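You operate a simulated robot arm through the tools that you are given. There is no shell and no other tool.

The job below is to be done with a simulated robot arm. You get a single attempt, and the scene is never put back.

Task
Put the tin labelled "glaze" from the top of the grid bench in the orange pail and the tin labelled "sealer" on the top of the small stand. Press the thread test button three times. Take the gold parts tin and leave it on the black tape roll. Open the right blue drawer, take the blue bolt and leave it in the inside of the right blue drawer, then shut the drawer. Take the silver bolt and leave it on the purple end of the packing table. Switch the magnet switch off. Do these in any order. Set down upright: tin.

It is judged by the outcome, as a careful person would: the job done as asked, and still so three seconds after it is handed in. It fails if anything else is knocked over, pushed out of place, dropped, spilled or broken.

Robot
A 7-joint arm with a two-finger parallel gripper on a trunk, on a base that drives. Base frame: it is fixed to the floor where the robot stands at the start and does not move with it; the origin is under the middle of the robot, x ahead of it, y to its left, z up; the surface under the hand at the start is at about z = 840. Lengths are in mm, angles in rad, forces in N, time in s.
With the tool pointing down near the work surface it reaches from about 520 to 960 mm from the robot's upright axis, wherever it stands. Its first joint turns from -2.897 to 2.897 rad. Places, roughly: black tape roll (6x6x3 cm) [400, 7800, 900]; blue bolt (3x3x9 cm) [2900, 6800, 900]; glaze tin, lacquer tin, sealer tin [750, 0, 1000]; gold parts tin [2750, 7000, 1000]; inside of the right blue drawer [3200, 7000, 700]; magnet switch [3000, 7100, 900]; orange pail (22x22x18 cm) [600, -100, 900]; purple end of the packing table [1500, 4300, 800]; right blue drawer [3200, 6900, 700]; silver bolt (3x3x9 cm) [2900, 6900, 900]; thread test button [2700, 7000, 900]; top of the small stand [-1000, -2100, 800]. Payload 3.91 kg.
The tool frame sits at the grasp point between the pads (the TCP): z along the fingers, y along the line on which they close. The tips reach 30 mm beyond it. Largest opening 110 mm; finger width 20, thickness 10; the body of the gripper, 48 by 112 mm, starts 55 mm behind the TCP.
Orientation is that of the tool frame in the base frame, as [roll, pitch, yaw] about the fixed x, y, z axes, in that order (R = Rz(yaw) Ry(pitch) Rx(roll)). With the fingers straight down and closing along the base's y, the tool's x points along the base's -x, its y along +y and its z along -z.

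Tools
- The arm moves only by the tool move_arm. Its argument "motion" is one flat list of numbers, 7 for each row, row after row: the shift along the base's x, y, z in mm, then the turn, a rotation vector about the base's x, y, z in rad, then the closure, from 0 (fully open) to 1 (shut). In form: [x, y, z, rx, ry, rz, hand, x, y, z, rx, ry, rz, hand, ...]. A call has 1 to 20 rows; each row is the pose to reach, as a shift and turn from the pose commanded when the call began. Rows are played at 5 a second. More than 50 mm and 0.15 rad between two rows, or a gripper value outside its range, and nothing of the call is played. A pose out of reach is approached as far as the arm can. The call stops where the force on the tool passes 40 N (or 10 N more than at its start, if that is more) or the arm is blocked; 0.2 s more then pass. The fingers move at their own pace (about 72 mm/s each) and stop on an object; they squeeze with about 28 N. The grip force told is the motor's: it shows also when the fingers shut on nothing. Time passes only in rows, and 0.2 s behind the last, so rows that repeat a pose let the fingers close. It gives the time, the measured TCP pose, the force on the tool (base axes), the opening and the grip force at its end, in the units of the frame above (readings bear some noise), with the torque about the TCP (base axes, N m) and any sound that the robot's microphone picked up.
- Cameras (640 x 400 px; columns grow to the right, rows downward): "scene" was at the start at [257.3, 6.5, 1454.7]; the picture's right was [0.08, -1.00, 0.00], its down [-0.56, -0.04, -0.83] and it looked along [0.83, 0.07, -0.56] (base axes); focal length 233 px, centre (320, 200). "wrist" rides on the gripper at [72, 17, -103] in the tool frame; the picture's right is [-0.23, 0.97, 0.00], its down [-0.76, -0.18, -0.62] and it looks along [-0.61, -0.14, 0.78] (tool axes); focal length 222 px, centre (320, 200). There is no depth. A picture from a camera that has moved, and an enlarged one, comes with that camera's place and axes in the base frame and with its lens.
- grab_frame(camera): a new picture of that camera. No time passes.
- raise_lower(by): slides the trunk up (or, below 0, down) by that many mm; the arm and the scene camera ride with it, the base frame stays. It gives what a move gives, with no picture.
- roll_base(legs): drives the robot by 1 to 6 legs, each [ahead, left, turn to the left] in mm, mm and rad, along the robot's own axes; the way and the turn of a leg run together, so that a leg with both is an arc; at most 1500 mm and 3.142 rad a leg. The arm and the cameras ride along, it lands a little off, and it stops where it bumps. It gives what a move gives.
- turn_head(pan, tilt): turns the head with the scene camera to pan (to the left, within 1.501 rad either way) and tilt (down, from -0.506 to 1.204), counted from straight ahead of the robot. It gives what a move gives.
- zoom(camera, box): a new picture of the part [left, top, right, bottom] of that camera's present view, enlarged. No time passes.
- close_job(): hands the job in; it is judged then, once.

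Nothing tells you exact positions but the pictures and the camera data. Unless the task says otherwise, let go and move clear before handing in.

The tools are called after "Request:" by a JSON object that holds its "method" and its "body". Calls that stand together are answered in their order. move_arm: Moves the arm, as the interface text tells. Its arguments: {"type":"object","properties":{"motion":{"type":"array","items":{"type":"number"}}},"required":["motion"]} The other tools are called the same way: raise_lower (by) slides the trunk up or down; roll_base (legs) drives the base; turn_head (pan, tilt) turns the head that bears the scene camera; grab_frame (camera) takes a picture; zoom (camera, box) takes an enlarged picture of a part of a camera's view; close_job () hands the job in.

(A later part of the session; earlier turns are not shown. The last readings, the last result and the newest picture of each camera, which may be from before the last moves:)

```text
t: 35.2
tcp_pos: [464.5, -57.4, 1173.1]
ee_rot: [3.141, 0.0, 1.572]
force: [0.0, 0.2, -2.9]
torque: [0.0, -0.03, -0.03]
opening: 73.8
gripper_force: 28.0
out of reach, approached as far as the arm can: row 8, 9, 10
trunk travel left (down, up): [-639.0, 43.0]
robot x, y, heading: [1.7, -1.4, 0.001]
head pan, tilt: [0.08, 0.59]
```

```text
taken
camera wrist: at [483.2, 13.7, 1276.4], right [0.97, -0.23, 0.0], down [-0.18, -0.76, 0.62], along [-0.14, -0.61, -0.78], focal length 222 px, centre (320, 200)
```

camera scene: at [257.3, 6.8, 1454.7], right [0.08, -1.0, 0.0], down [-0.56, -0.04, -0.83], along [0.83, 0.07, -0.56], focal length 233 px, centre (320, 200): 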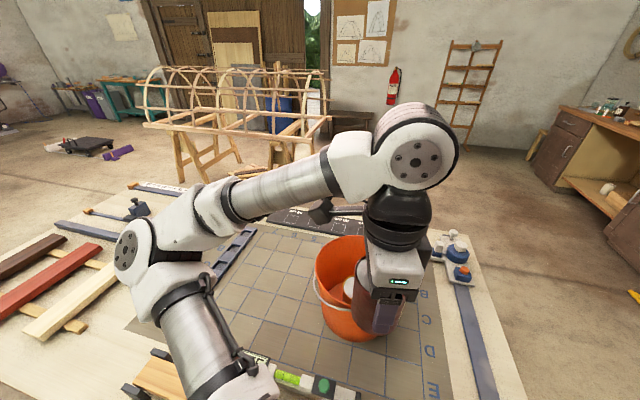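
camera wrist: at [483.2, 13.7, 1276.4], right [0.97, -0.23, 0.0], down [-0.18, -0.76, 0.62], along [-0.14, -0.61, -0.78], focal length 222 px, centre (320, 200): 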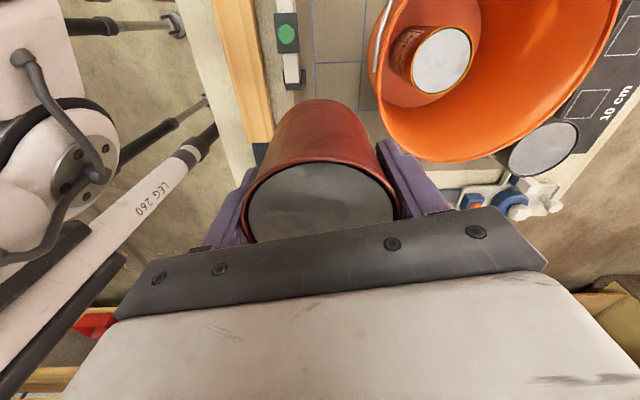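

The tin is safely held over the bench near the robot. Now I'll look around to the right with the head to find the small stand before driving.

Request:
{"method": "turn_head", "body": {"pan": -1.5, "tilt": 0.4}}

Request:
{"method": "grab_frame", "body": {"camera": "scene"}}

Request:
{"method": "turn_head", "body": {"pan": 1.5, "tilt": 0.4}}

Request:
{"method": "grab_frame", "body": {"camera": "scene"}}

Request:
{"method": "turn_head", "body": {"pan": 0.75, "tilt": 0.3}}

Request:
{"method": "grab_frame", "body": {"camera": "scene"}}

```text
t: 36.9
tcp_pos: [465.2, -57.9, 1172.2]
ee_rot: [-3.14, -0.001, 1.572]
force: [0.1, -0.2, -2.9]
torque: [-0.06, 0.01, -0.01]
opening: 73.9
gripper_force: 28.0
trunk travel left (down, up): [-639.0, 43.0]
robot x, y, heading: [-0.9, -3.3, -0.001]
head pan, tilt: [-1.499, 0.4]
```

```text
taken
camera scene: at [175.8, -93.0, 1472.0], right [-1.0, -0.07, 0.0], down [-0.03, 0.39, -0.92], along [0.07, -0.92, -0.39], focal length 233 px, centre (320, 200)
```

scene: 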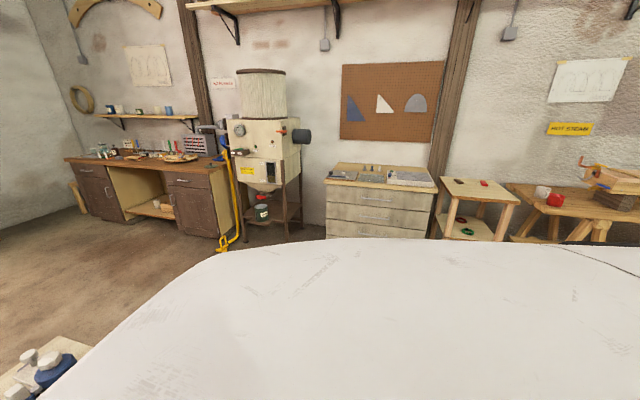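

```text
t: 39.5
tcp_pos: [466.3, -58.6, 1172.8]
ee_rot: [3.141, -0.002, 1.574]
force: [0.7, 0.8, -2.3]
torque: [0.03, 0.01, -0.01]
opening: 73.9
gripper_force: 28.0
trunk travel left (down, up): [-639.0, 43.0]
robot x, y, heading: [-0.3, 0.4, 0.001]
head pan, tilt: [1.499, 0.4]
```

```text
taken
camera scene: at [175.8, 91.8, 1472.0], right [1.0, -0.07, 0.0], down [-0.03, -0.39, -0.92], along [0.07, 0.92, -0.39], focal length 233 px, centre (320, 200)
```

scene: 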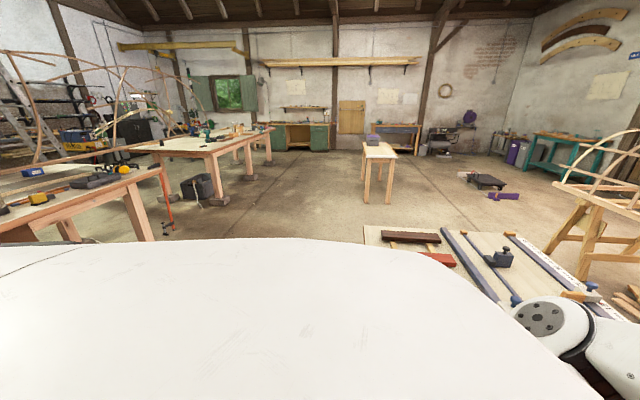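

```text
t: 40.5
tcp_pos: [465.9, -59.8, 1172.5]
ee_rot: [-3.141, -0.001, 1.573]
force: [-0.5, 0.2, -2.3]
torque: [-0.02, -0.01, -0.01]
opening: 74.0
gripper_force: 28.0
trunk travel left (down, up): [-639.0, 43.0]
robot x, y, heading: [-0.1, -1.7, -0.004]
head pan, tilt: [0.75, 0.3]
```

```text
taken
camera scene: at [237.3, 63.1, 1481.3], right [0.68, -0.73, 0.0], down [-0.22, -0.2, -0.96], along [0.7, 0.65, -0.3], focal length 233 px, centre (320, 200)
```

scene: 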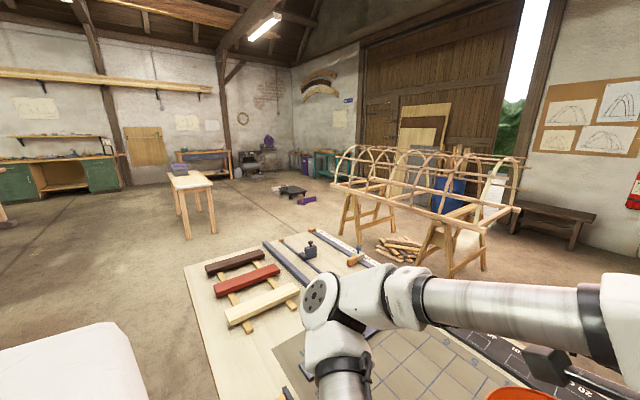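

I can see the small stand to the right-rear (near x≈-1000, y≈-2000), and the long room to the left with the packing table. I'll back off the bench by 250 mm first, then turn and look further.

Request:
{"method": "roll_base", "body": {"legs": [[-250, 0, 0]]}}

Request:
{"method": "turn_head", "body": {"pan": -1.5, "tilt": 0.5}}

Request:
{"method": "roll_base", "body": {"legs": [[0, 0, -0.5]]}}

Request:
{"method": "grab_frame", "body": {"camera": "scene"}}

```text
t: 42.4
tcp_pos: [215.6, -56.4, 1173.3]
ee_rot: [-3.141, 0.0, 1.577]
force: [-0.1, 0.2, -3.4]
torque: [-0.04, -0.05, 0.03]
opening: 73.9
gripper_force: 27.8
trunk travel left (down, up): [-639.0, 43.0]
robot x, y, heading: [-252.7, -2.8, 0.004]
head pan, tilt: [0.75, 0.3]
```

```text
t: 44.5
tcp_pos: [215.1, -57.4, 1173.3]
ee_rot: [-3.14, -0.001, 1.577]
force: [0.7, 0.4, -3.4]
torque: [-0.02, -0.02, 0.0]
opening: 73.9
gripper_force: 28.0
trunk travel left (down, up): [-639.0, 43.0]
robot x, y, heading: [-250.0, -3.6, 0.005]
head pan, tilt: [-1.499, 0.499]
```

```text
t: 46.3
tcp_pos: [131.7, -273.3, 1173.8]
ee_rot: [-3.139, -0.001, 1.078]
force: [0.1, -0.9, -3.7]
torque: [-0.03, 0.02, 0.03]
opening: 74.2
gripper_force: 27.8
trunk travel left (down, up): [-639.0, 43.0]
robot x, y, heading: [-250.0, -0.2, -0.496]
head pan, tilt: [-1.499, 0.499]
```

```text
taken
camera scene: at [-139.5, -165.2, 1462.9], right [-0.91, 0.41, 0.0], down [0.2, 0.44, -0.88], along [-0.36, -0.8, -0.48], focal length 233 px, centre (320, 200)
```

scene: 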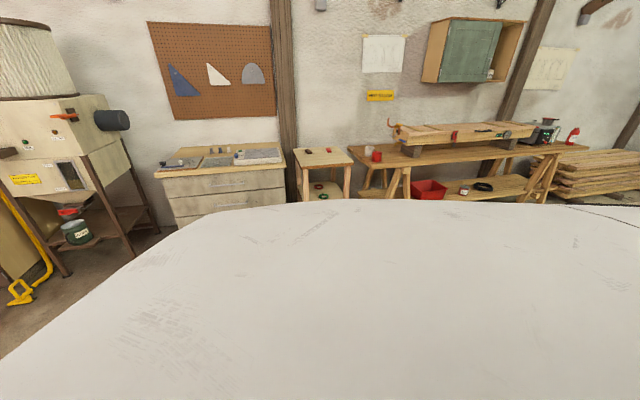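

I see the small stand between the drawer cabinet and the long trestle table. I'll zoom on it.

Request:
{"method": "zoom", "body": {"camera": "scene", "box": [270, 130, 430, 220]}}

```text
4.00 times, centred on (350, 175) of scene
camera zoom: at [-139.5, -165.2, 1462.9], right [-0.91, 0.41, 0.0], down [0.2, 0.44, -0.88], along [-0.36, -0.8, -0.48], focal length 931 px, centre (200, 300)
```

zoom: 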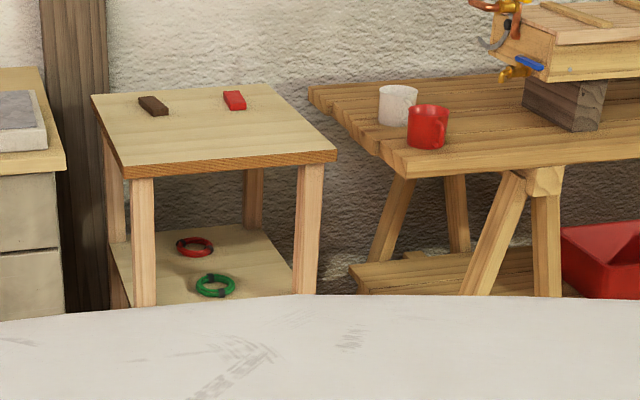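

The stand's top spans roughly x -720…-1280, y -1780…-2340, with two small blocks at the back and the front half free. I'll turn to face it and look ahead for obstacles.

Request:
{"method": "roll_base", "body": {"legs": [[0, 0, -1.58]]}}

Request:
{"method": "turn_head", "body": {"pan": 0.0, "tilt": 0.6}}

Request:
{"method": "grab_frame", "body": {"camera": "scene"}}

```text
t: 50.7
tcp_pos: [-526.5, -379.8, 1173.2]
ee_rot: [-3.14, -0.001, -0.502]
force: [-0.7, -0.1, -3.6]
torque: [0.01, 0.0, 0.03]
opening: 74.0
gripper_force: 27.6
trunk travel left (down, up): [-639.0, 43.0]
robot x, y, heading: [-250.6, -3.3, -2.073]
head pan, tilt: [-1.499, 0.499]
```

```text
t: 52.3
tcp_pos: [-525.7, -379.9, 1172.6]
ee_rot: [-3.139, -0.001, -0.502]
force: [0.1, 1.3, -3.3]
torque: [0.01, -0.01, -0.02]
opening: 73.7
gripper_force: 27.9
trunk travel left (down, up): [-639.0, 43.0]
robot x, y, heading: [-251.6, -1.0, -2.072]
head pan, tilt: [0.0, 0.6]
```

```text
taken
camera scene: at [-376.5, -227.6, 1453.8], right [-0.88, 0.48, 0.0], down [0.27, 0.49, -0.82], along [-0.4, -0.72, -0.57], focal length 233 px, centre (320, 200)
```

scene: 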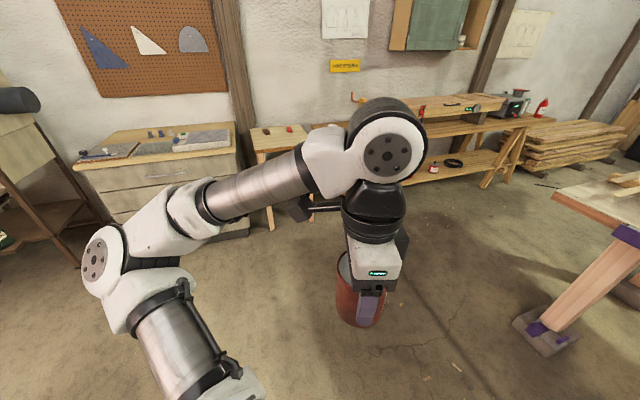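

The way is clear. I'll drive most of the way toward the stand, turn to face it squarely, and check.

Request:
{"method": "roll_base", "body": {"legs": [[1350, 0, 0], [0, 0, 0.502]]}}

Request:
{"method": "grab_frame", "body": {"camera": "scene"}}

```text
t: 60.5
tcp_pos: [-955.2, -1641.5, 1173.8]
ee_rot: [-3.141, 0.0, -0.002]
force: [-1.0, 0.1, -3.0]
torque: [-0.01, 0.0, -0.01]
opening: 73.9
gripper_force: 28.0
trunk travel left (down, up): [-639.0, 43.0]
robot x, y, heading: [-897.4, -1175.7, -1.574]
head pan, tilt: [0.0, 0.6]
```

```text
taken
camera scene: at [-897.4, -1436.3, 1453.8], right [-1.0, 0.0, 0.0], down [0.0, 0.57, -0.82], along [0.0, -0.82, -0.57], focal length 233 px, centre (320, 200)
```

scene: 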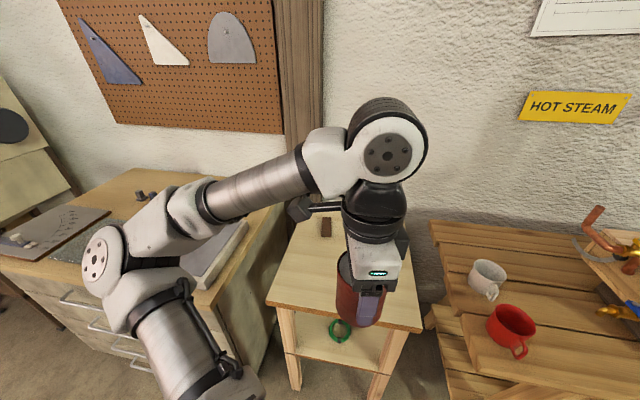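

I'm facing the stand; its top is at about z≈787 and the free front half is centred near (-984, -1975). I'll drive 130 mm closer and move the tin over that spot.

Request:
{"method": "roll_base", "body": {"legs": [[130, 0, 0]]}}

Request:
{"method": "move_arm", "body": {"motion": [-5, -35, 0, 0, 0, 0, 1, -10, -75, -10, 0, 0, 0, 1, -15, -110, -20, 0, 0, 0, 1, -20, -145, -40, 0, 0, 0, 1, -25, -180, -60, 0, 0, 0, 1, -29, -200, -90, 0, 0, 0, 1, -29, -200, -110, 0, 0, 0, 1, -29, -200, -110, 0, 0, 0, 1]}}

Request:
{"method": "grab_frame", "body": {"camera": "scene"}}

Request:
{"method": "grab_frame", "body": {"camera": "wrist"}}

```text
t: 61.7
tcp_pos: [-954.3, -1770.7, 1172.2]
ee_rot: [-3.14, -0.001, -0.001]
force: [0.5, 0.1, -4.0]
torque: [0.0, 0.01, 0.01]
opening: 74.0
gripper_force: 28.1
trunk travel left (down, up): [-639.0, 43.0]
robot x, y, heading: [-893.3, -1302.3, -1.576]
head pan, tilt: [0.0, 0.6]
```

```text
t: 63.5
tcp_pos: [-1046.3, -1852.7, 1077.1]
ee_rot: [3.141, -0.001, 0.002]
force: [0.0, -0.3, -3.0]
torque: [0.02, 0.0, -0.01]
opening: 74.0
gripper_force: 27.9
out of reach, approached as far as the arm can: row 1, 2, 3, 4, 5, 6, 7, 8
trunk travel left (down, up): [-639.0, 43.0]
robot x, y, heading: [-893.6, -1301.3, -1.569]
head pan, tilt: [0.0, 0.6]
```

```text
taken
camera scene: at [-897.5, -1562.6, 1453.9], right [-1.0, 0.0, 0.0], down [0.0, 0.56, -0.83], along [0.0, -0.83, -0.56], focal length 233 px, centre (320, 200)
```

scene: 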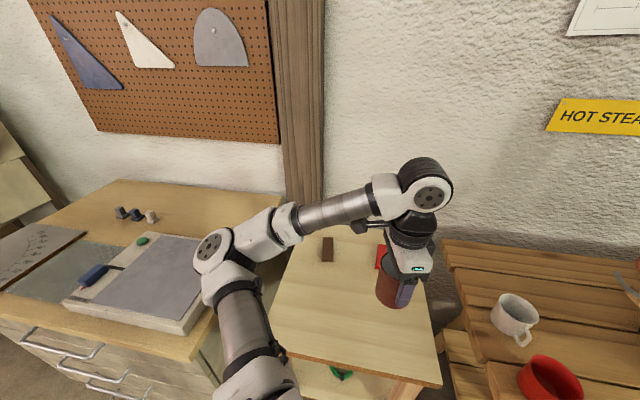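

```text
taken
camera wrist: at [-973.3, -1871.2, 1179.3], right [-0.22, -0.97, 0.0], down [-0.76, 0.18, 0.62], along [-0.61, 0.14, -0.78], focal length 222 px, centre (320, 200)
```

wrist: 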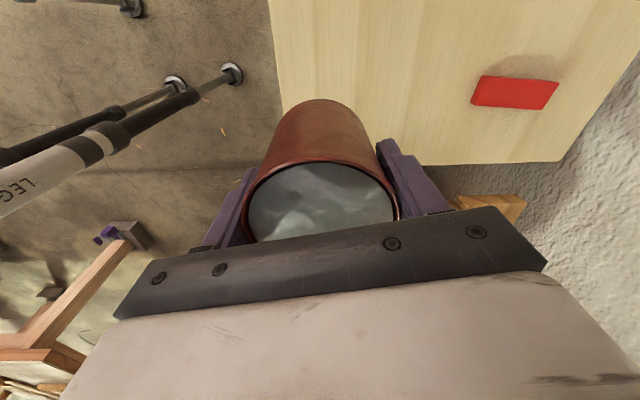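

The tool's yaw seems near a wrist limit, so the arm drifted short. I'll turn the hand back toward its neutral yaw in place, then see where it ends up.

Request:
{"method": "move_arm", "body": {"motion": [0, 0, 0, 0, 0, 0.14, 1, 0, 0, 0, 0, 0, 0.28, 1, 0, 0, 0, 0, 0, 0.42, 1, 0, 0, 0, 0, 0, 0.56, 1, 0, 0, 0, 0, 0, 0.7, 1, 0, 0, 0, 0, 0, 0.84, 1, 0, 0, 0, 0, 0, 0.98, 1, 0, 0, 0, 0, 0, 1.1, 1, 0, 0, 0, 0, 0, 1.1, 1]}}

Request:
{"method": "grab_frame", "body": {"camera": "scene"}}

```text
t: 65.5
tcp_pos: [-1049.3, -1851.3, 1073.0]
ee_rot: [-3.141, -0.003, 1.1]
force: [0.2, 0.0, -3.1]
torque: [0.01, 0.01, -0.01]
opening: 73.7
gripper_force: 27.8
trunk travel left (down, up): [-639.0, 43.0]
robot x, y, heading: [-891.6, -1302.2, -1.57]
head pan, tilt: [0.0, 0.6]
```

```text
taken
camera scene: at [-897.6, -1563.0, 1453.8], right [-1.0, 0.0, 0.0], down [0.0, 0.57, -0.82], along [0.0, -0.82, -0.57], focal length 233 px, centre (320, 200)
```

scene: 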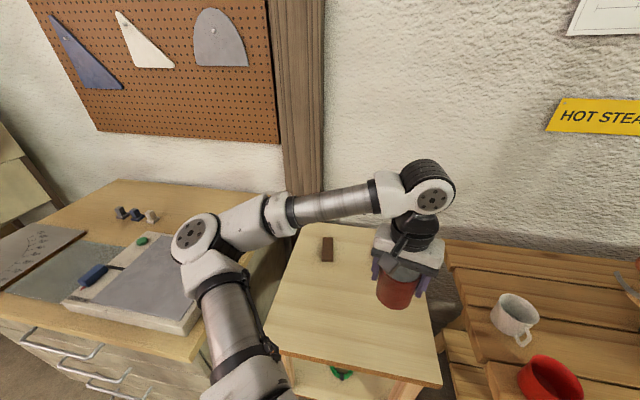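

Turned fine. Now I'll move the tin to above (-984, -1965) and lower to about 25 mm above the stand.

Request:
{"method": "move_arm", "body": {"motion": [20, -38, 0, 0, 0, 0, 1, 42, -75, -15, 0, 0, 0, 1, 60, -105, -40, 0, 0, 0, 1, 65, -114, -75, 0, 0, 0, 1, 65, -114, -110, 0, 0, 0, 1, 65, -114, -140, 0, 0, 0, 1, 65, -114, -165, 0, 0, 0, 1, 65, -114, -180, 0, 0, 0, 1, 65, -114, -180, 0, 0, 0, 1]}}

Request:
{"method": "grab_frame", "body": {"camera": "scene"}}

Request:
{"method": "grab_frame", "body": {"camera": "wrist"}}

```text
t: 67.5
tcp_pos: [-985.0, -1963.8, 892.5]
ee_rot: [-3.141, 0.0, 1.101]
force: [-0.3, -0.8, -3.2]
torque: [0.02, 0.02, 0.03]
opening: 73.9
gripper_force: 27.7
trunk travel left (down, up): [-639.0, 43.0]
robot x, y, heading: [-896.2, -1303.4, -1.572]
head pan, tilt: [0.0, 0.6]
```

```text
taken
camera scene: at [-897.6, -1563.0, 1453.8], right [-1.0, 0.0, 0.0], down [0.0, 0.57, -0.82], along [0.0, -0.82, -0.57], focal length 233 px, centre (320, 200)
```

scene: 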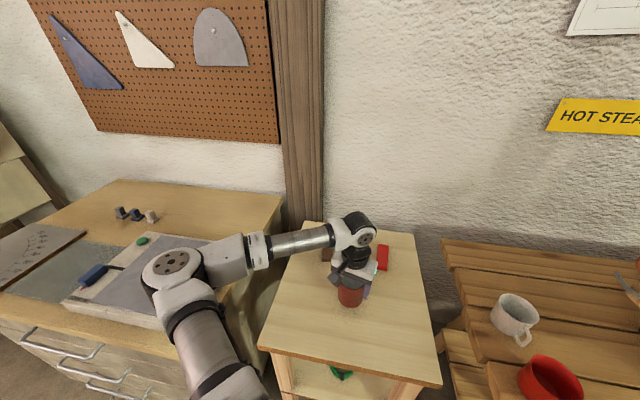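

```text
taken
camera wrist: at [-935.9, -1907.5, 995.9], right [0.77, -0.64, 0.0], down [-0.5, -0.6, 0.62], along [-0.4, -0.48, -0.78], focal length 222 px, centre (320, 200)
```

wrist: 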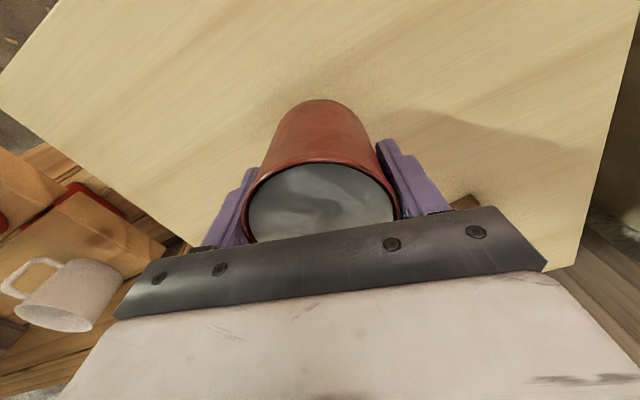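

The tin is over the stand's middle with free space around. I'll lower it until contact.

Request:
{"method": "move_arm", "body": {"motion": [0, 0, -12, 0, 0, 0, 1, 0, 0, -24, 0, 0, 0, 1, 0, 0, -32, 0, 0, 0, 1, 0, 0, -36, 0, 0, 0, 1, 0, 0, -36, 0, 0, 0, 1]}}

Request:
{"method": "move_arm", "body": {"motion": [0, 0, -2, 0, 0, 0, 1, 0, 0, -4, 0, 0, 0, 1, 0, 0, -4, 0, 0, 0, 1]}}

```text
t: 68.7
tcp_pos: [-986.6, -1965.1, 858.6]
ee_rot: [3.141, 0.004, 1.102]
force: [3.2, 0.8, 28.1]
torque: [-0.15, 0.09, 0.02]
opening: 74.2
gripper_force: 28.1
trunk travel left (down, up): [-639.0, 43.0]
robot x, y, heading: [-899.3, -1303.2, -1.565]
head pan, tilt: [0.0, 0.6]
```

```text
t: 69.5
tcp_pos: [-987.4, -1964.4, 853.6]
ee_rot: [-3.14, 0.001, 1.1]
force: [-1.8, -2.9, 27.2]
torque: [-0.05, -0.08, 0.01]
opening: 74.1
gripper_force: 28.3
trunk travel left (down, up): [-639.0, 43.0]
robot x, y, heading: [-894.8, -1303.0, -1.574]
head pan, tilt: [0.0, 0.6]
```

Firm contact with the stand. I'll ease up slightly, open, and lift clear.

Request:
{"method": "move_arm", "body": {"motion": [0, 0, 2, 0, 0, 0, 1, 0, 0, 2, 0, 0, 0, 0.25, 0, 0, 2, 0, 0, 0, 0.1, 0, 0, 2, 0, 0, 0, 0.1, 0, 0, 15, 0, 0, 0, 0.1, 0, 0, 45, 0, 0, 0, 0.1, 0, 0, 85, 0, 0, 0, 0.1, 0, 0, 130, 0, 0, 0, 0.1, 0, 0, 175, 0, 0, 0, 0.1, 0, 0, 215, 0, 0, 0, 0.1, 0, 0, 215, 0, 0, 0, 0.1]}}

Request:
{"method": "grab_frame", "body": {"camera": "scene"}}

Request:
{"method": "grab_frame", "body": {"camera": "wrist"}}

```text
t: 71.9
tcp_pos: [-986.5, -1965.2, 1068.2]
ee_rot: [-3.14, -0.001, 1.1]
force: [-0.5, -0.8, 0.2]
torque: [0.03, 0.01, 0.03]
opening: 98.9
gripper_force: 0.0
trunk travel left (down, up): [-639.0, 43.0]
robot x, y, heading: [-899.6, -1304.0, -1.573]
head pan, tilt: [0.0, 0.6]
```

```text
taken
camera scene: at [-897.5, -1562.8, 1453.8], right [-1.0, 0.0, 0.0], down [0.0, 0.56, -0.83], along [0.0, -0.83, -0.56], focal length 233 px, centre (320, 200)
```

scene: 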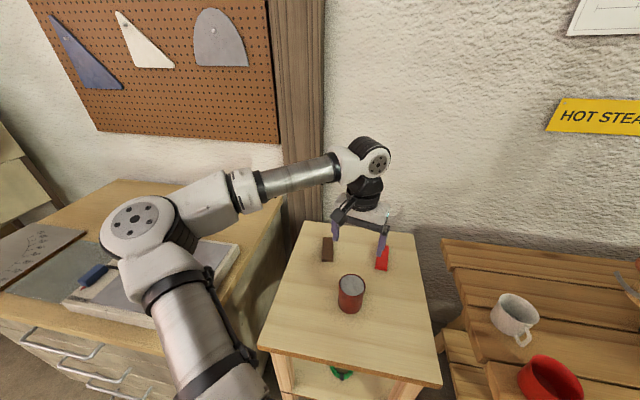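

```text
taken
camera wrist: at [-937.0, -1908.9, 1172.4], right [0.77, -0.64, 0.0], down [-0.5, -0.6, 0.62], along [-0.4, -0.48, -0.78], focal length 222 px, centre (320, 200)
```

wrist: 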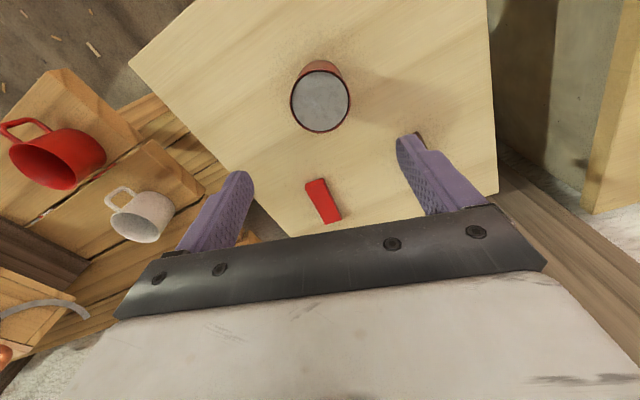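

The sealer tin is standing upright in the middle of the stand. Now I'll tuck the arm back toward the robot before driving away.

Request:
{"method": "move_arm", "body": {"motion": [15, 30, 30, 0, 0, 0.1, 0.1, 30, 65, 60, 0, 0, 0.2, 0.1, 45, 100, 85, 0, 0, 0.3, 0.1, 60, 135, 105, 0, 0, 0.4, 0.1, 75, 165, 120, 0, 0, 0.47, 0.1, 88, 195, 130, 0, 0, 0.47, 0.1, 88, 195, 130, 0, 0, 0.47, 0.1]}}

Request:
{"method": "roll_base", "body": {"legs": [[-450, 0, 0], [0, 0, 1.6]]}}

Request:
{"method": "turn_head", "body": {"pan": 0.9, "tilt": 0.45}}

Request:
{"method": "grab_frame", "body": {"camera": "scene"}}

```text
t: 73.5
tcp_pos: [-898.8, -1769.9, 1195.1]
ee_rot: [-3.141, -0.001, 1.572]
force: [0.4, -0.1, 0.0]
torque: [-0.05, -0.02, 0.02]
opening: 98.9
gripper_force: 0.0
trunk travel left (down, up): [-639.0, 43.0]
robot x, y, heading: [-896.1, -1303.8, -1.575]
head pan, tilt: [0.0, 0.6]
```

```text
t: 80.3
tcp_pos: [-430.4, -819.3, 1195.9]
ee_rot: [-3.141, -0.002, -3.063]
force: [0.2, 0.1, 0.7]
torque: [-0.02, -0.02, 0.01]
opening: 99.0
gripper_force: 0.0
trunk travel left (down, up): [-639.0, 43.0]
robot x, y, heading: [-893.2, -853.0, 0.077]
head pan, tilt: [0.0, 0.6]
```

```text
t: 81.5
tcp_pos: [-431.5, -819.2, 1196.1]
ee_rot: [-3.14, -0.002, -3.063]
force: [0.3, -0.3, 0.2]
torque: [0.0, 0.03, 0.01]
opening: 98.9
gripper_force: 0.1
trunk travel left (down, up): [-639.0, 43.0]
robot x, y, heading: [-895.8, -852.8, 0.073]
head pan, tilt: [0.901, 0.45]
```

```text
taken
camera scene: at [-676.4, -765.2, 1467.4], right [0.83, -0.56, 0.0], down [-0.24, -0.36, -0.9], along [0.5, 0.75, -0.44], focal length 233 px, centre (320, 200)
```

scene: 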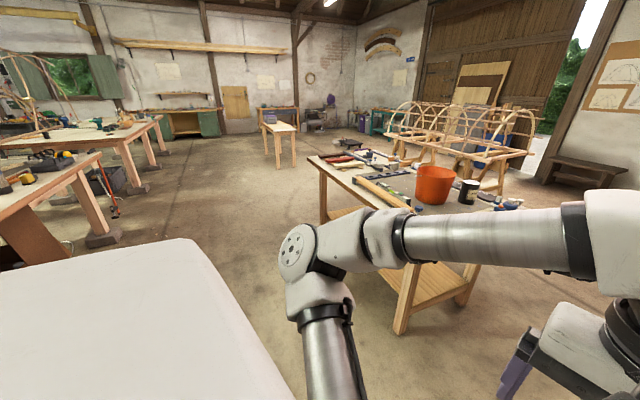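

The corridor between the grid bench and the left tables is open. I'll turn toward the far end of the room and drive in stages, checking ahead.

Request:
{"method": "roll_base", "body": {"legs": [[0, 0, 1.28], [1500, 0, 0]]}}

Request:
{"method": "turn_head", "body": {"pan": 0.0, "tilt": 0.4}}

Request:
{"method": "grab_frame", "body": {"camera": "scene"}}

```text
t: 92.3
tcp_pos: [-430.0, 1087.3, 1195.7]
ee_rot: [3.141, -0.001, -1.819]
force: [-0.1, 0.8, -0.2]
torque: [-0.02, 0.0, 0.03]
opening: 99.1
gripper_force: 0.1
trunk travel left (down, up): [-639.0, 43.0]
robot x, y, heading: [-547.0, 634.7, 1.319]
head pan, tilt: [0.901, 0.45]
```

```text
t: 93.5
tcp_pos: [-430.1, 1087.1, 1196.4]
ee_rot: [3.14, -0.002, -1.82]
force: [0.2, -0.9, -0.6]
torque: [0.02, 0.0, -0.01]
opening: 99.1
gripper_force: 0.0
trunk travel left (down, up): [-639.0, 43.0]
robot x, y, heading: [-545.5, 633.8, 1.322]
head pan, tilt: [0.0, 0.4]
```

```text
taken
camera scene: at [-482.2, 888.8, 1472.1], right [0.97, -0.25, 0.0], down [-0.1, -0.38, -0.92], along [0.23, 0.89, -0.39], focal length 233 px, centre (320, 200)
```

scene: 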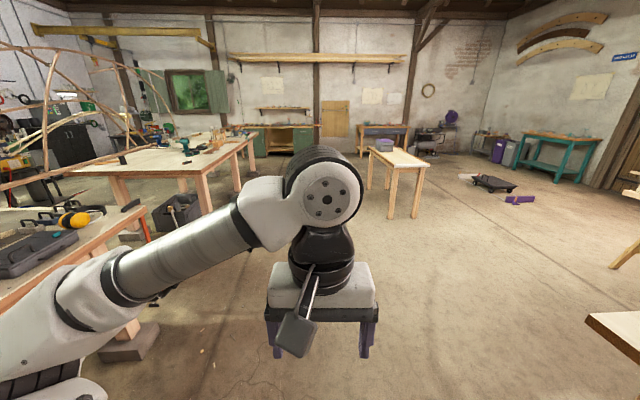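

The lane between the left tables and the packing table is clear straight ahead. I'll drive 3 m further.

Request:
{"method": "roll_base", "body": {"legs": [[1500, 0, 0], [1500, 0, 0]]}}

Request:
{"method": "turn_head", "body": {"pan": -0.5, "tilt": 0.35}}

Request:
{"method": "grab_frame", "body": {"camera": "scene"}}

```text
t: 108.0
tcp_pos: [320.3, 3980.5, 1196.6]
ee_rot: [3.14, -0.001, -1.812]
force: [-0.6, 0.2, 0.1]
torque: [0.03, 0.02, 0.0]
opening: 98.9
gripper_force: 0.0
trunk travel left (down, up): [-639.0, 43.0]
robot x, y, heading: [206.9, 3527.7, 1.33]
head pan, tilt: [0.0, 0.4]
```

```text
t: 108.9
tcp_pos: [318.8, 3979.9, 1195.5]
ee_rot: [-3.139, -0.002, -1.815]
force: [0.3, -0.6, -0.8]
torque: [0.0, 0.03, -0.02]
opening: 99.0
gripper_force: 0.1
trunk travel left (down, up): [-639.0, 43.0]
robot x, y, heading: [202.3, 3530.7, 1.324]
head pan, tilt: [-0.499, 0.351]
```

```text
taken
camera scene: at [308.2, 3760.3, 1476.6], right [0.74, -0.68, 0.0], down [-0.23, -0.25, -0.94], along [0.64, 0.69, -0.34], focal length 233 px, centre (320, 200)
```

scene: 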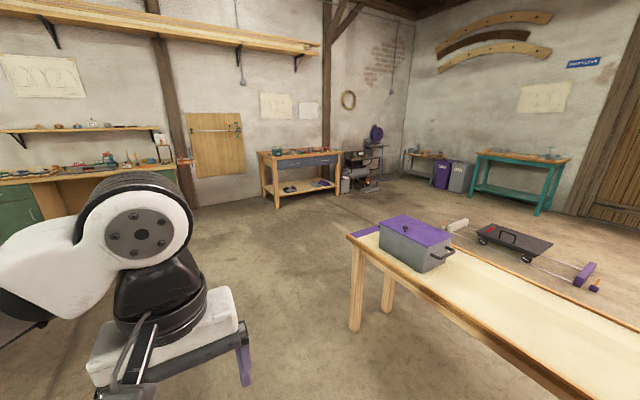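

I see the packing table with a purple stripe at its far end and a grey box with purple lid next to it, and the workbench with blue drawers beyond. I'll zoom on both.

Request:
{"method": "zoom", "body": {"camera": "scene", "box": [330, 190, 490, 290]}}

Request:
{"method": "zoom", "body": {"camera": "scene", "box": [240, 130, 400, 220]}}

Request:
{"method": "zoom", "body": {"camera": "scene", "box": [0, 110, 200, 230]}}

```text
4.00 times, centred on (410, 240) of scene
camera zoom: at [308.2, 3760.3, 1476.6], right [0.74, -0.68, 0.0], down [-0.23, -0.25, -0.94], along [0.64, 0.69, -0.34], focal length 931 px, centre (-40, 40)
```

zoom: 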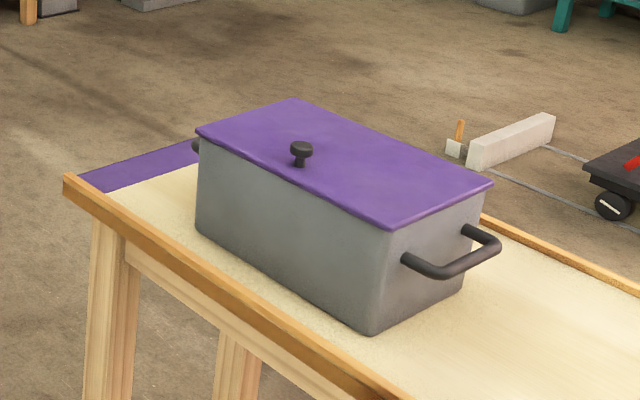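

```text
4.00 times, centred on (320, 175) of scene
camera zoom: at [308.2, 3760.3, 1476.6], right [0.74, -0.68, 0.0], down [-0.23, -0.25, -0.94], along [0.64, 0.69, -0.34], focal length 931 px, centre (320, 300)
```

zoom: 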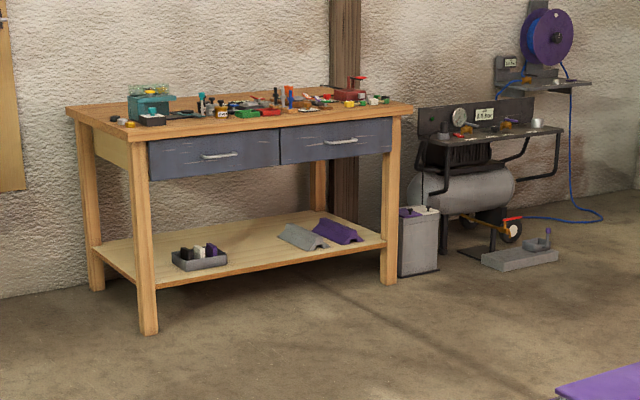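

```text
3.20 times, centred on (100, 170) of scene
camera zoom: at [308.2, 3760.3, 1476.6], right [0.74, -0.68, 0.0], down [-0.23, -0.25, -0.94], along [0.64, 0.69, -0.34], focal length 745 px, centre (1024, 296)
```

zoom: 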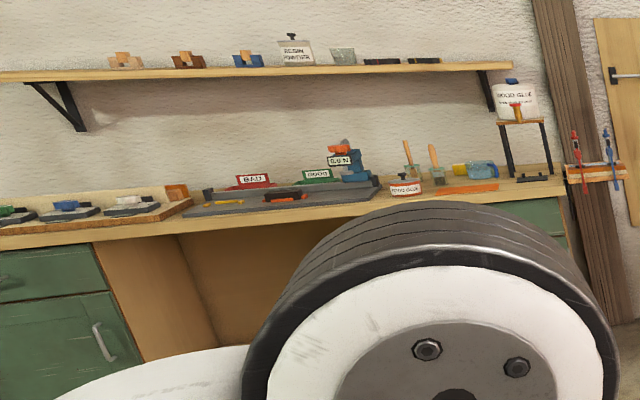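

The blue-drawer bench's front runs roughly from (2230, 6900) to (3430, 6650). I'll go round the packing table's far end and stop short of that bench, then look closely.

Request:
{"method": "roll_base", "body": {"legs": [[1400, 0, 0], [0, 0, -0.85], [1200, 0, 0], [1050, 0, 0], [0, 0, 0.89]]}}

Request:
{"method": "turn_head", "body": {"pan": 0.0, "tilt": 0.5}}

Request:
{"method": "grab_frame", "body": {"camera": "scene"}}

```text
t: 130.8
tcp_pos: [2656.3, 6267.7, 1195.6]
ee_rot: [-3.139, -0.002, -1.813]
force: [-0.9, 0.7, 0.6]
torque: [-0.01, 0.02, 0.02]
opening: 98.9
gripper_force: 0.1
trunk travel left (down, up): [-639.0, 43.0]
robot x, y, heading: [2541.2, 5821.2, 1.325]
head pan, tilt: [-0.499, 0.351]
```

```text
t: 131.8
tcp_pos: [2655.1, 6268.2, 1196.6]
ee_rot: [-3.14, -0.002, -1.814]
force: [-0.1, 0.1, -0.2]
torque: [-0.01, 0.02, -0.01]
opening: 99.0
gripper_force: 0.2
trunk travel left (down, up): [-639.0, 43.0]
robot x, y, heading: [2541.3, 5817.7, 1.326]
head pan, tilt: [0.0, 0.499]
```

```text
taken
camera scene: at [2603.4, 6068.4, 1462.9], right [0.97, -0.24, 0.0], down [-0.12, -0.46, -0.88], along [0.21, 0.85, -0.48], focal length 233 px, centre (320, 200)
```

scene: 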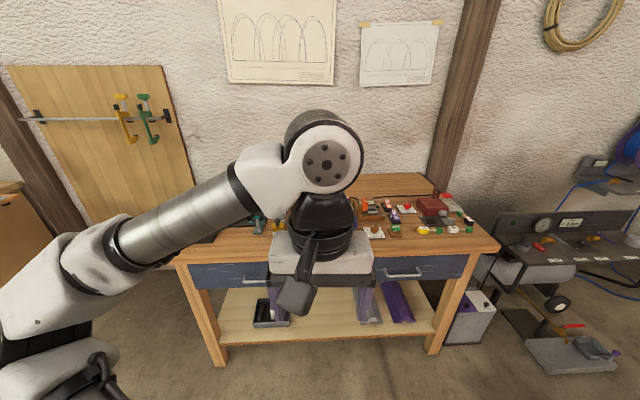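

The bench front edge runs from about (2250, 6800) to (3440, 6570). I'll square up to it, drive closer, and use the wrist camera over the bench top to see the items.

Request:
{"method": "roll_base", "body": {"legs": [[0, 0, 0.055], [270, -60, 0]]}}

Request:
{"method": "move_arm", "body": {"motion": [8, 40, 15, 0, 0, 0, 0, 16, 80, 30, 0, 0, 0, 0, 24, 120, 45, 0, 0, 0, 0, 32, 160, 60, 0, 0, 0, 0, 32, 160, 60, 0, 0, 0, 0]}}

Request:
{"method": "grab_frame", "body": {"camera": "wrist"}}

Request:
{"method": "grab_frame", "body": {"camera": "scene"}}

```text
t: 134.1
tcp_pos: [2735.6, 6526.1, 1195.1]
ee_rot: [-3.141, -0.002, -1.754]
force: [-0.7, -0.3, 0.1]
torque: [-0.01, -0.01, 0.02]
opening: 99.1
gripper_force: 0.0
trunk travel left (down, up): [-639.0, 43.0]
robot x, y, heading: [2649.8, 6069.4, 1.386]
head pan, tilt: [0.0, 0.499]
```

```text
t: 135.3
tcp_pos: [2768.8, 6685.2, 1258.4]
ee_rot: [-3.141, -0.001, -1.755]
force: [0.1, -0.4, -0.1]
torque: [0.0, -0.03, 0.01]
opening: 109.9
gripper_force: 0.0
trunk travel left (down, up): [-639.0, 43.0]
robot x, y, heading: [2648.1, 6068.0, 1.383]
head pan, tilt: [0.0, 0.499]
```

```text
taken
camera wrist: at [2740.6, 6616.7, 1362.1], right [-0.92, 0.4, 0.0], down [0.31, 0.72, 0.62], along [0.25, 0.57, -0.78], focal length 222 px, centre (320, 200)
```

wrist: 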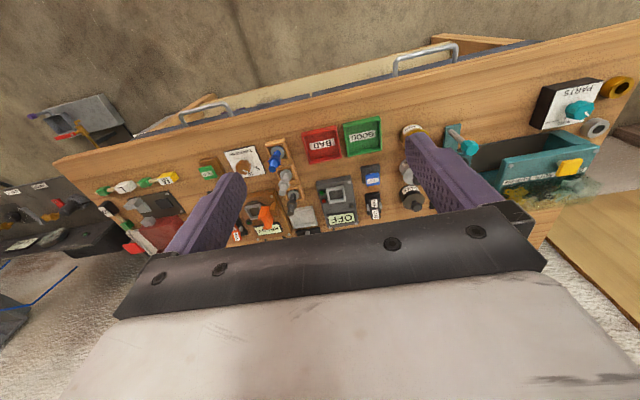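

```text
taken
camera scene: at [2695.9, 6323.5, 1463.0], right [0.98, -0.18, 0.0], down [-0.09, -0.47, -0.88], along [0.16, 0.86, -0.48], focal length 233 px, centre (320, 200)
```

scene: 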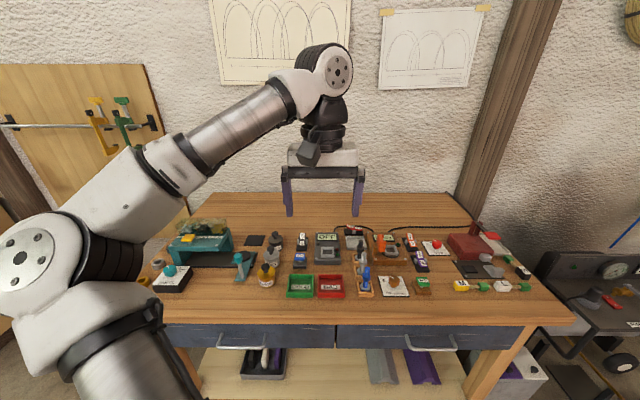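

Now I have a good view of the bench top. I'll zoom in on its parts to identify each item.

Request:
{"method": "zoom", "body": {"camera": "scene", "box": [140, 210, 300, 310]}}

Request:
{"method": "zoom", "body": {"camera": "scene", "box": [240, 215, 400, 315]}}

Request:
{"method": "zoom", "body": {"camera": "scene", "box": [350, 215, 540, 315]}}

Request:
{"method": "zoom", "body": {"camera": "wrist", "box": [190, 110, 450, 250]}}

```text
4.00 times, centred on (220, 260) of scene
camera zoom: at [2695.9, 6323.5, 1463.0], right [0.98, -0.18, 0.0], down [-0.09, -0.47, -0.88], along [0.16, 0.86, -0.48], focal length 931 px, centre (720, -40)
```

zoom: 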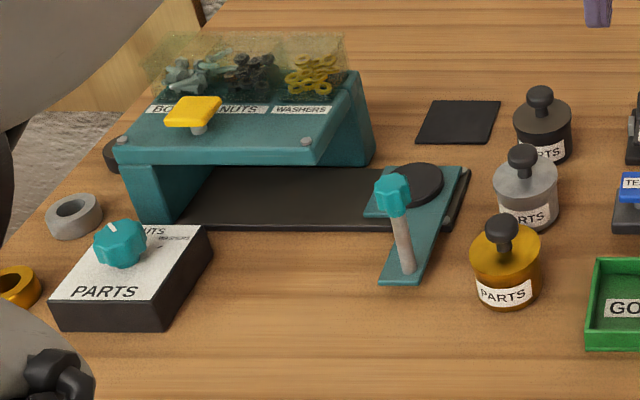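

```text
4.00 times, centred on (320, 265) of scene
camera zoom: at [2695.9, 6323.5, 1463.0], right [0.98, -0.18, 0.0], down [-0.09, -0.47, -0.88], along [0.16, 0.86, -0.48], focal length 931 px, centre (320, -60)
```

zoom: 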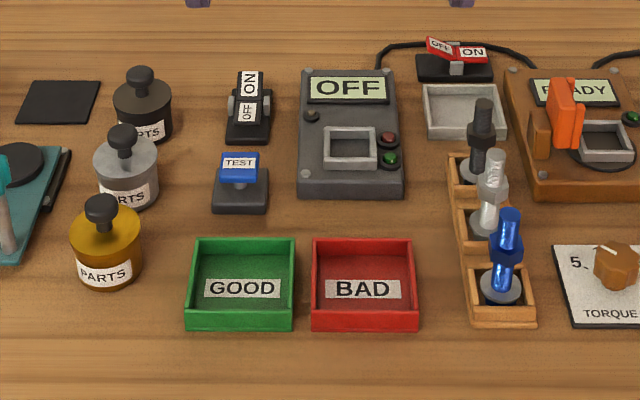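

```text
3.37 times, centred on (445, 265) of scene
camera zoom: at [2695.9, 6323.5, 1463.0], right [0.98, -0.18, 0.0], down [-0.09, -0.47, -0.88], along [0.16, 0.86, -0.48], focal length 784 px, centre (-101, -19)
```

zoom: 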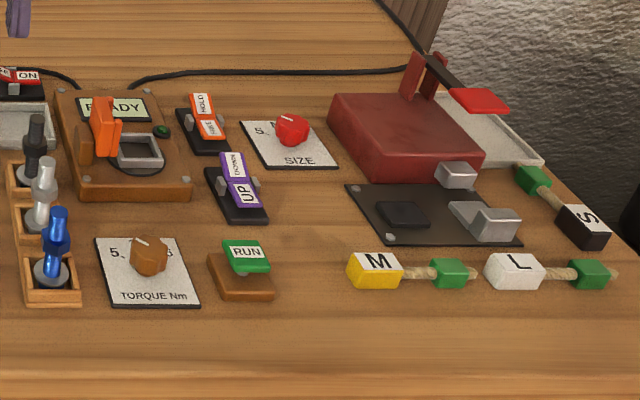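

```text
2.46 times, centred on (320, 180) of wrist
camera zoom: at [2740.6, 6616.7, 1362.1], right [-0.92, 0.4, 0.0], down [0.31, 0.72, 0.62], along [0.25, 0.57, -0.78], focal length 547 px, centre (320, 249)
```

zoom: 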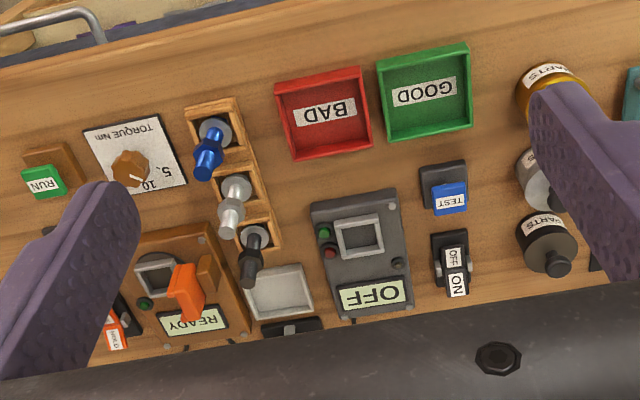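

I can identify the blue TEST button (thread test) near (2743, 6933), the red ON/OFF rocker (magnet switch) near (2976, 7060), gold PARTS tin near (2629, 6871), and the blue and silver bolts in the wooden rack. I'll drive 200 mm closer and look down from the wrist for exact positions.

Request:
{"method": "roll_base", "body": {"legs": [[200, 0, 0]]}}

Request:
{"method": "turn_head", "body": {"pan": 0.0, "tilt": 0.75}}

Request:
{"method": "grab_frame", "body": {"camera": "scene"}}

Request:
{"method": "grab_frame", "body": {"camera": "wrist"}}

```text
t: 136.9
tcp_pos: [2804.3, 6881.1, 1259.0]
ee_rot: [3.141, -0.002, -1.752]
force: [-0.4, 0.9, -1.0]
torque: [-0.04, 0.0, -0.01]
opening: 109.9
gripper_force: 0.1
trunk travel left (down, up): [-639.0, 43.0]
robot x, y, heading: [2689.3, 6259.9, 1.391]
head pan, tilt: [0.0, 0.499]
```

```text
t: 137.7
tcp_pos: [2804.9, 6879.4, 1257.8]
ee_rot: [3.141, -0.001, -1.752]
force: [-1.2, 0.4, -0.1]
torque: [-0.02, -0.01, 0.03]
opening: 110.0
gripper_force: 0.1
trunk travel left (down, up): [-639.0, 43.0]
robot x, y, heading: [2683.3, 6260.7, 1.386]
head pan, tilt: [0.0, 0.75]
```

```text
taken
camera scene: at [2730.3, 6509.7, 1441.0], right [0.98, -0.18, 0.0], down [-0.12, -0.67, -0.73], along [0.13, 0.72, -0.68], focal length 233 px, centre (320, 200)
```

scene: 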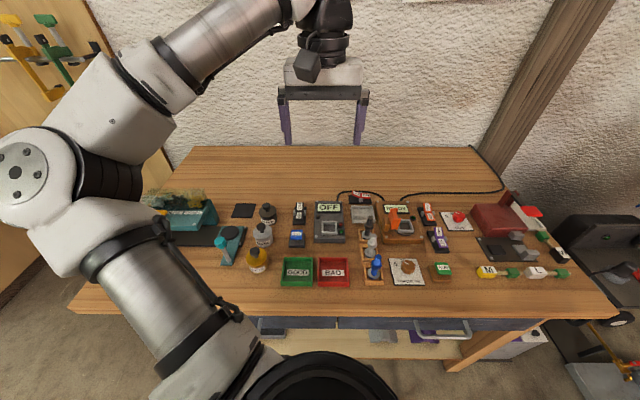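

```text
taken
camera wrist: at [2775.8, 6810.6, 1361.8], right [-0.92, 0.4, 0.0], down [0.31, 0.72, 0.62], along [0.25, 0.57, -0.78], focal length 222 px, centre (320, 200)
```

wrist: 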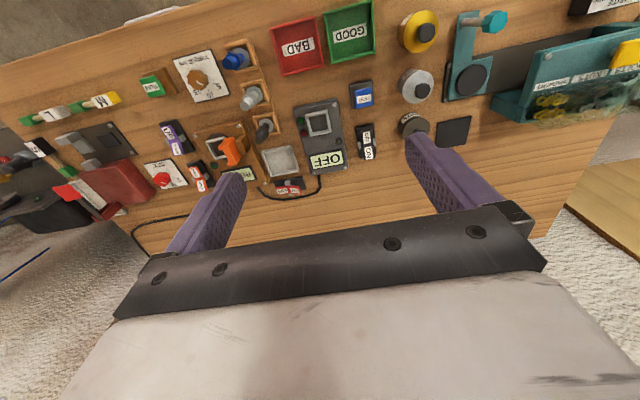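

Request:
{"method": "zoom", "body": {"camera": "wrist", "box": [220, 80, 400, 210]}}

Request:
{"method": "zoom", "body": {"camera": "scene", "box": [280, 180, 400, 260]}}

Request:
{"method": "zoom", "body": {"camera": "scene", "box": [340, 180, 460, 290]}}

Request:
{"method": "zoom", "body": {"camera": "scene", "box": [240, 300, 520, 380]}}

```text
3.08 times, centred on (310, 145) of wrist
camera zoom: at [2775.8, 6810.6, 1361.8], right [-0.92, 0.4, 0.0], down [0.31, 0.72, 0.62], along [0.25, 0.57, -0.78], focal length 684 px, centre (351, 369)
```

zoom: 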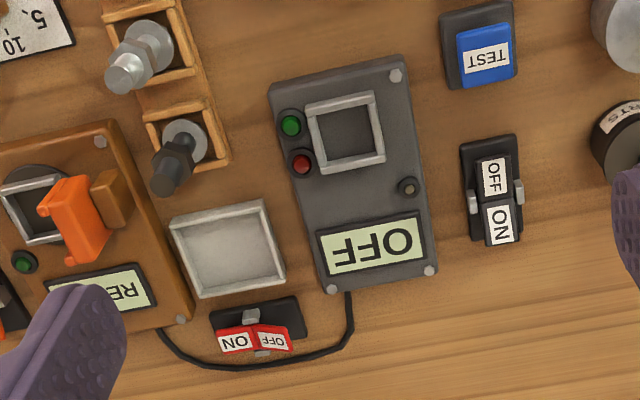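

```text
5.00 times, centred on (340, 220) of scene
camera zoom: at [2730.3, 6509.7, 1441.0], right [0.98, -0.18, 0.0], down [-0.12, -0.67, -0.73], along [0.13, 0.72, -0.68], focal length 1164 px, centre (220, 100)
```

zoom: 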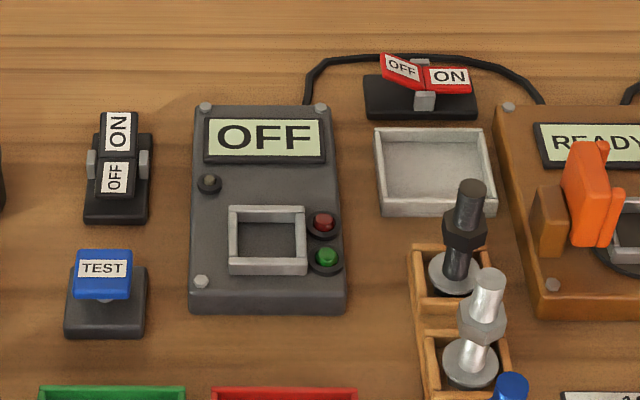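

```text
3.64 times, centred on (400, 235) of scene
camera zoom: at [2730.3, 6509.7, 1441.0], right [0.98, -0.18, 0.0], down [-0.12, -0.67, -0.73], along [0.13, 0.72, -0.68], focal length 847 px, centre (29, 73)
```

zoom: 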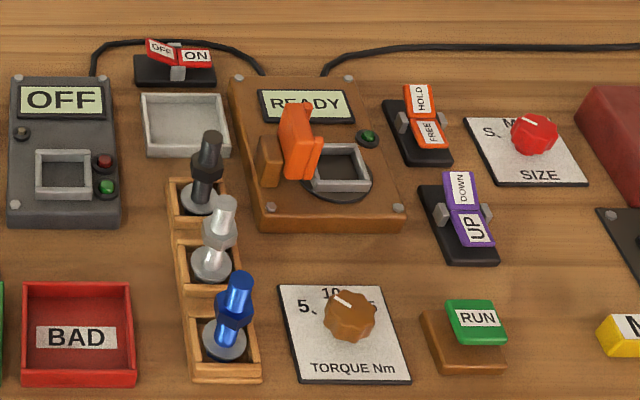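

```text
2.29 times, centred on (380, 340) of scene
camera zoom: at [2730.3, 6509.7, 1441.0], right [0.98, -0.18, 0.0], down [-0.12, -0.67, -0.73], along [0.13, 0.72, -0.68], focal length 532 px, centre (183, -120)
```

zoom: 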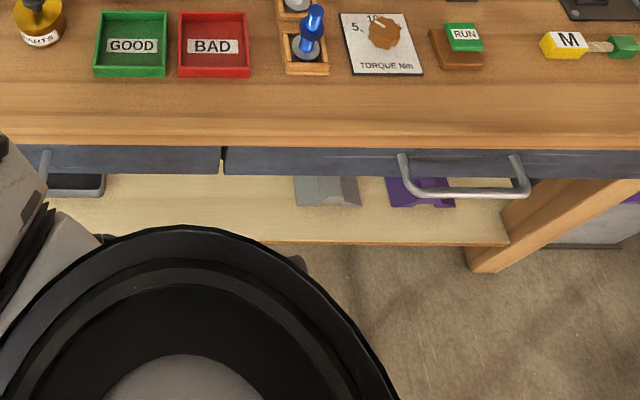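

Triangulating: bench top z≈864, TEST cap top ≈(2743, 6955, 895); magnet switch's OFF plate is raised at ≈(2975, 7103, 886), so it is ON now. I'll close the fingers and go above the TEST button.

Request:
{"method": "move_arm", "body": {"motion": [-12, 15, -45, 0, 0, 0, 1, -24, 30, -90, 0, 0, 0, 1, -36, 45, -135, 0, 0, 0, 1, -48, 60, -180, 0, 0, 0, 1, -56, 70, -225, 0, 0, 0, 1, -61, 75, -265, 0, 0, 0, 1, -61, 75, -290, 0, 0, 0, 1, -61, 75, -290, 0, 0, 0, 1]}}

Request:
{"method": "grab_frame", "body": {"camera": "wrist"}}

Request:
{"method": "zoom", "body": {"camera": "scene", "box": [240, 150, 400, 260]}}

```text
t: 139.5
tcp_pos: [2745.2, 6955.3, 968.2]
ee_rot: [-3.139, -0.001, -1.754]
force: [0.4, -0.6, 0.0]
torque: [0.01, 0.01, -0.02]
opening: 0.2
gripper_force: 28.1
trunk travel left (down, up): [-639.0, 43.0]
robot x, y, heading: [2688.5, 6264.8, 1.387]
head pan, tilt: [0.0, 0.75]
```

```text
taken
camera wrist: at [2715.7, 6885.6, 1071.4], right [-0.92, 0.4, 0.0], down [0.31, 0.72, 0.62], along [0.25, 0.57, -0.78], focal length 222 px, centre (320, 200)
```

wrist: 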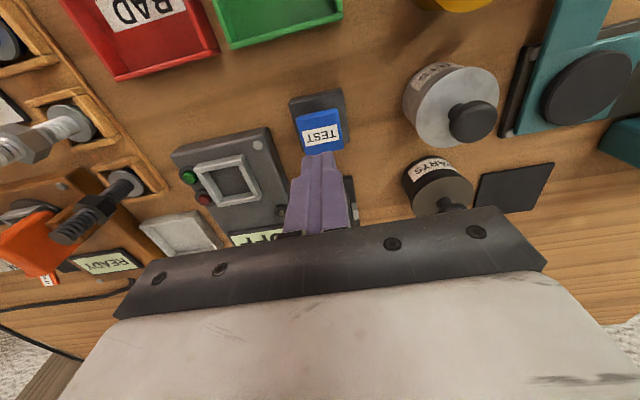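

```text
3.64 times, centred on (320, 205) of scene
camera zoom: at [2730.3, 6509.7, 1441.0], right [0.98, -0.18, 0.0], down [-0.12, -0.67, -0.73], along [0.13, 0.72, -0.68], focal length 847 px, centre (320, 182)
```

zoom: 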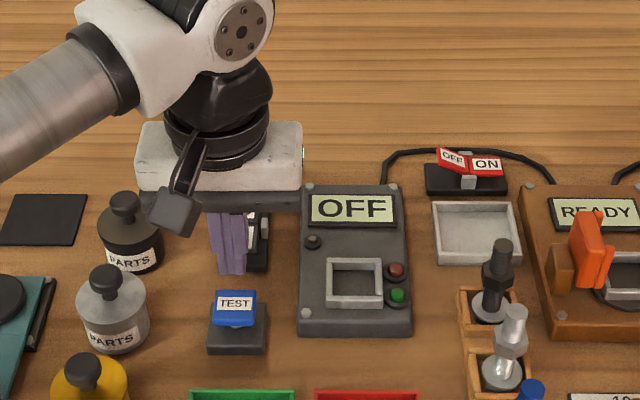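

The closed fingertips are right above the TEST cap. I'll descend slowly to press it and watch force and sound.

Request:
{"method": "move_arm", "body": {"motion": [0, -5, -20, 0, 0, 0, 1, 0, -5, -36, 0, 0, 0, 1, 0, -5, -42, 0, 0, 0, 1, 0, -5, -46, 0, 0, 0, 1, 0, -5, -50, 0, 0, 0, 1]}}

Request:
{"method": "zoom", "body": {"camera": "wrist", "box": [160, 60, 400, 240]}}

```text
t: 140.7
tcp_pos: [2742.9, 6948.8, 918.3]
ee_rot: [3.141, 0.0, -1.753]
force: [1.3, 2.0, 2.4]
torque: [0.07, 0.0, -0.02]
opening: 0.0
gripper_force: 28.1
trunk travel left (down, up): [-639.0, 43.0]
robot x, y, heading: [2686.2, 6263.5, 1.389]
head pan, tilt: [0.0, 0.75]
heard: click
```

```text
2.22 times, centred on (280, 150) of wrist
camera zoom: at [2714.2, 6880.4, 1021.4], right [-0.92, 0.4, 0.0], down [0.31, 0.72, 0.62], along [0.25, 0.57, -0.78], focal length 494 px, centre (409, 311)
```

zoom: 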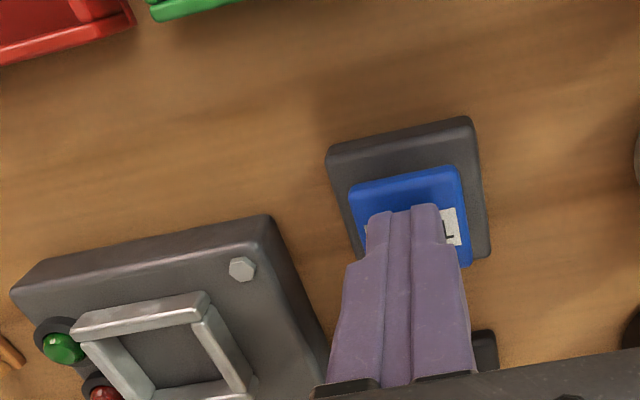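

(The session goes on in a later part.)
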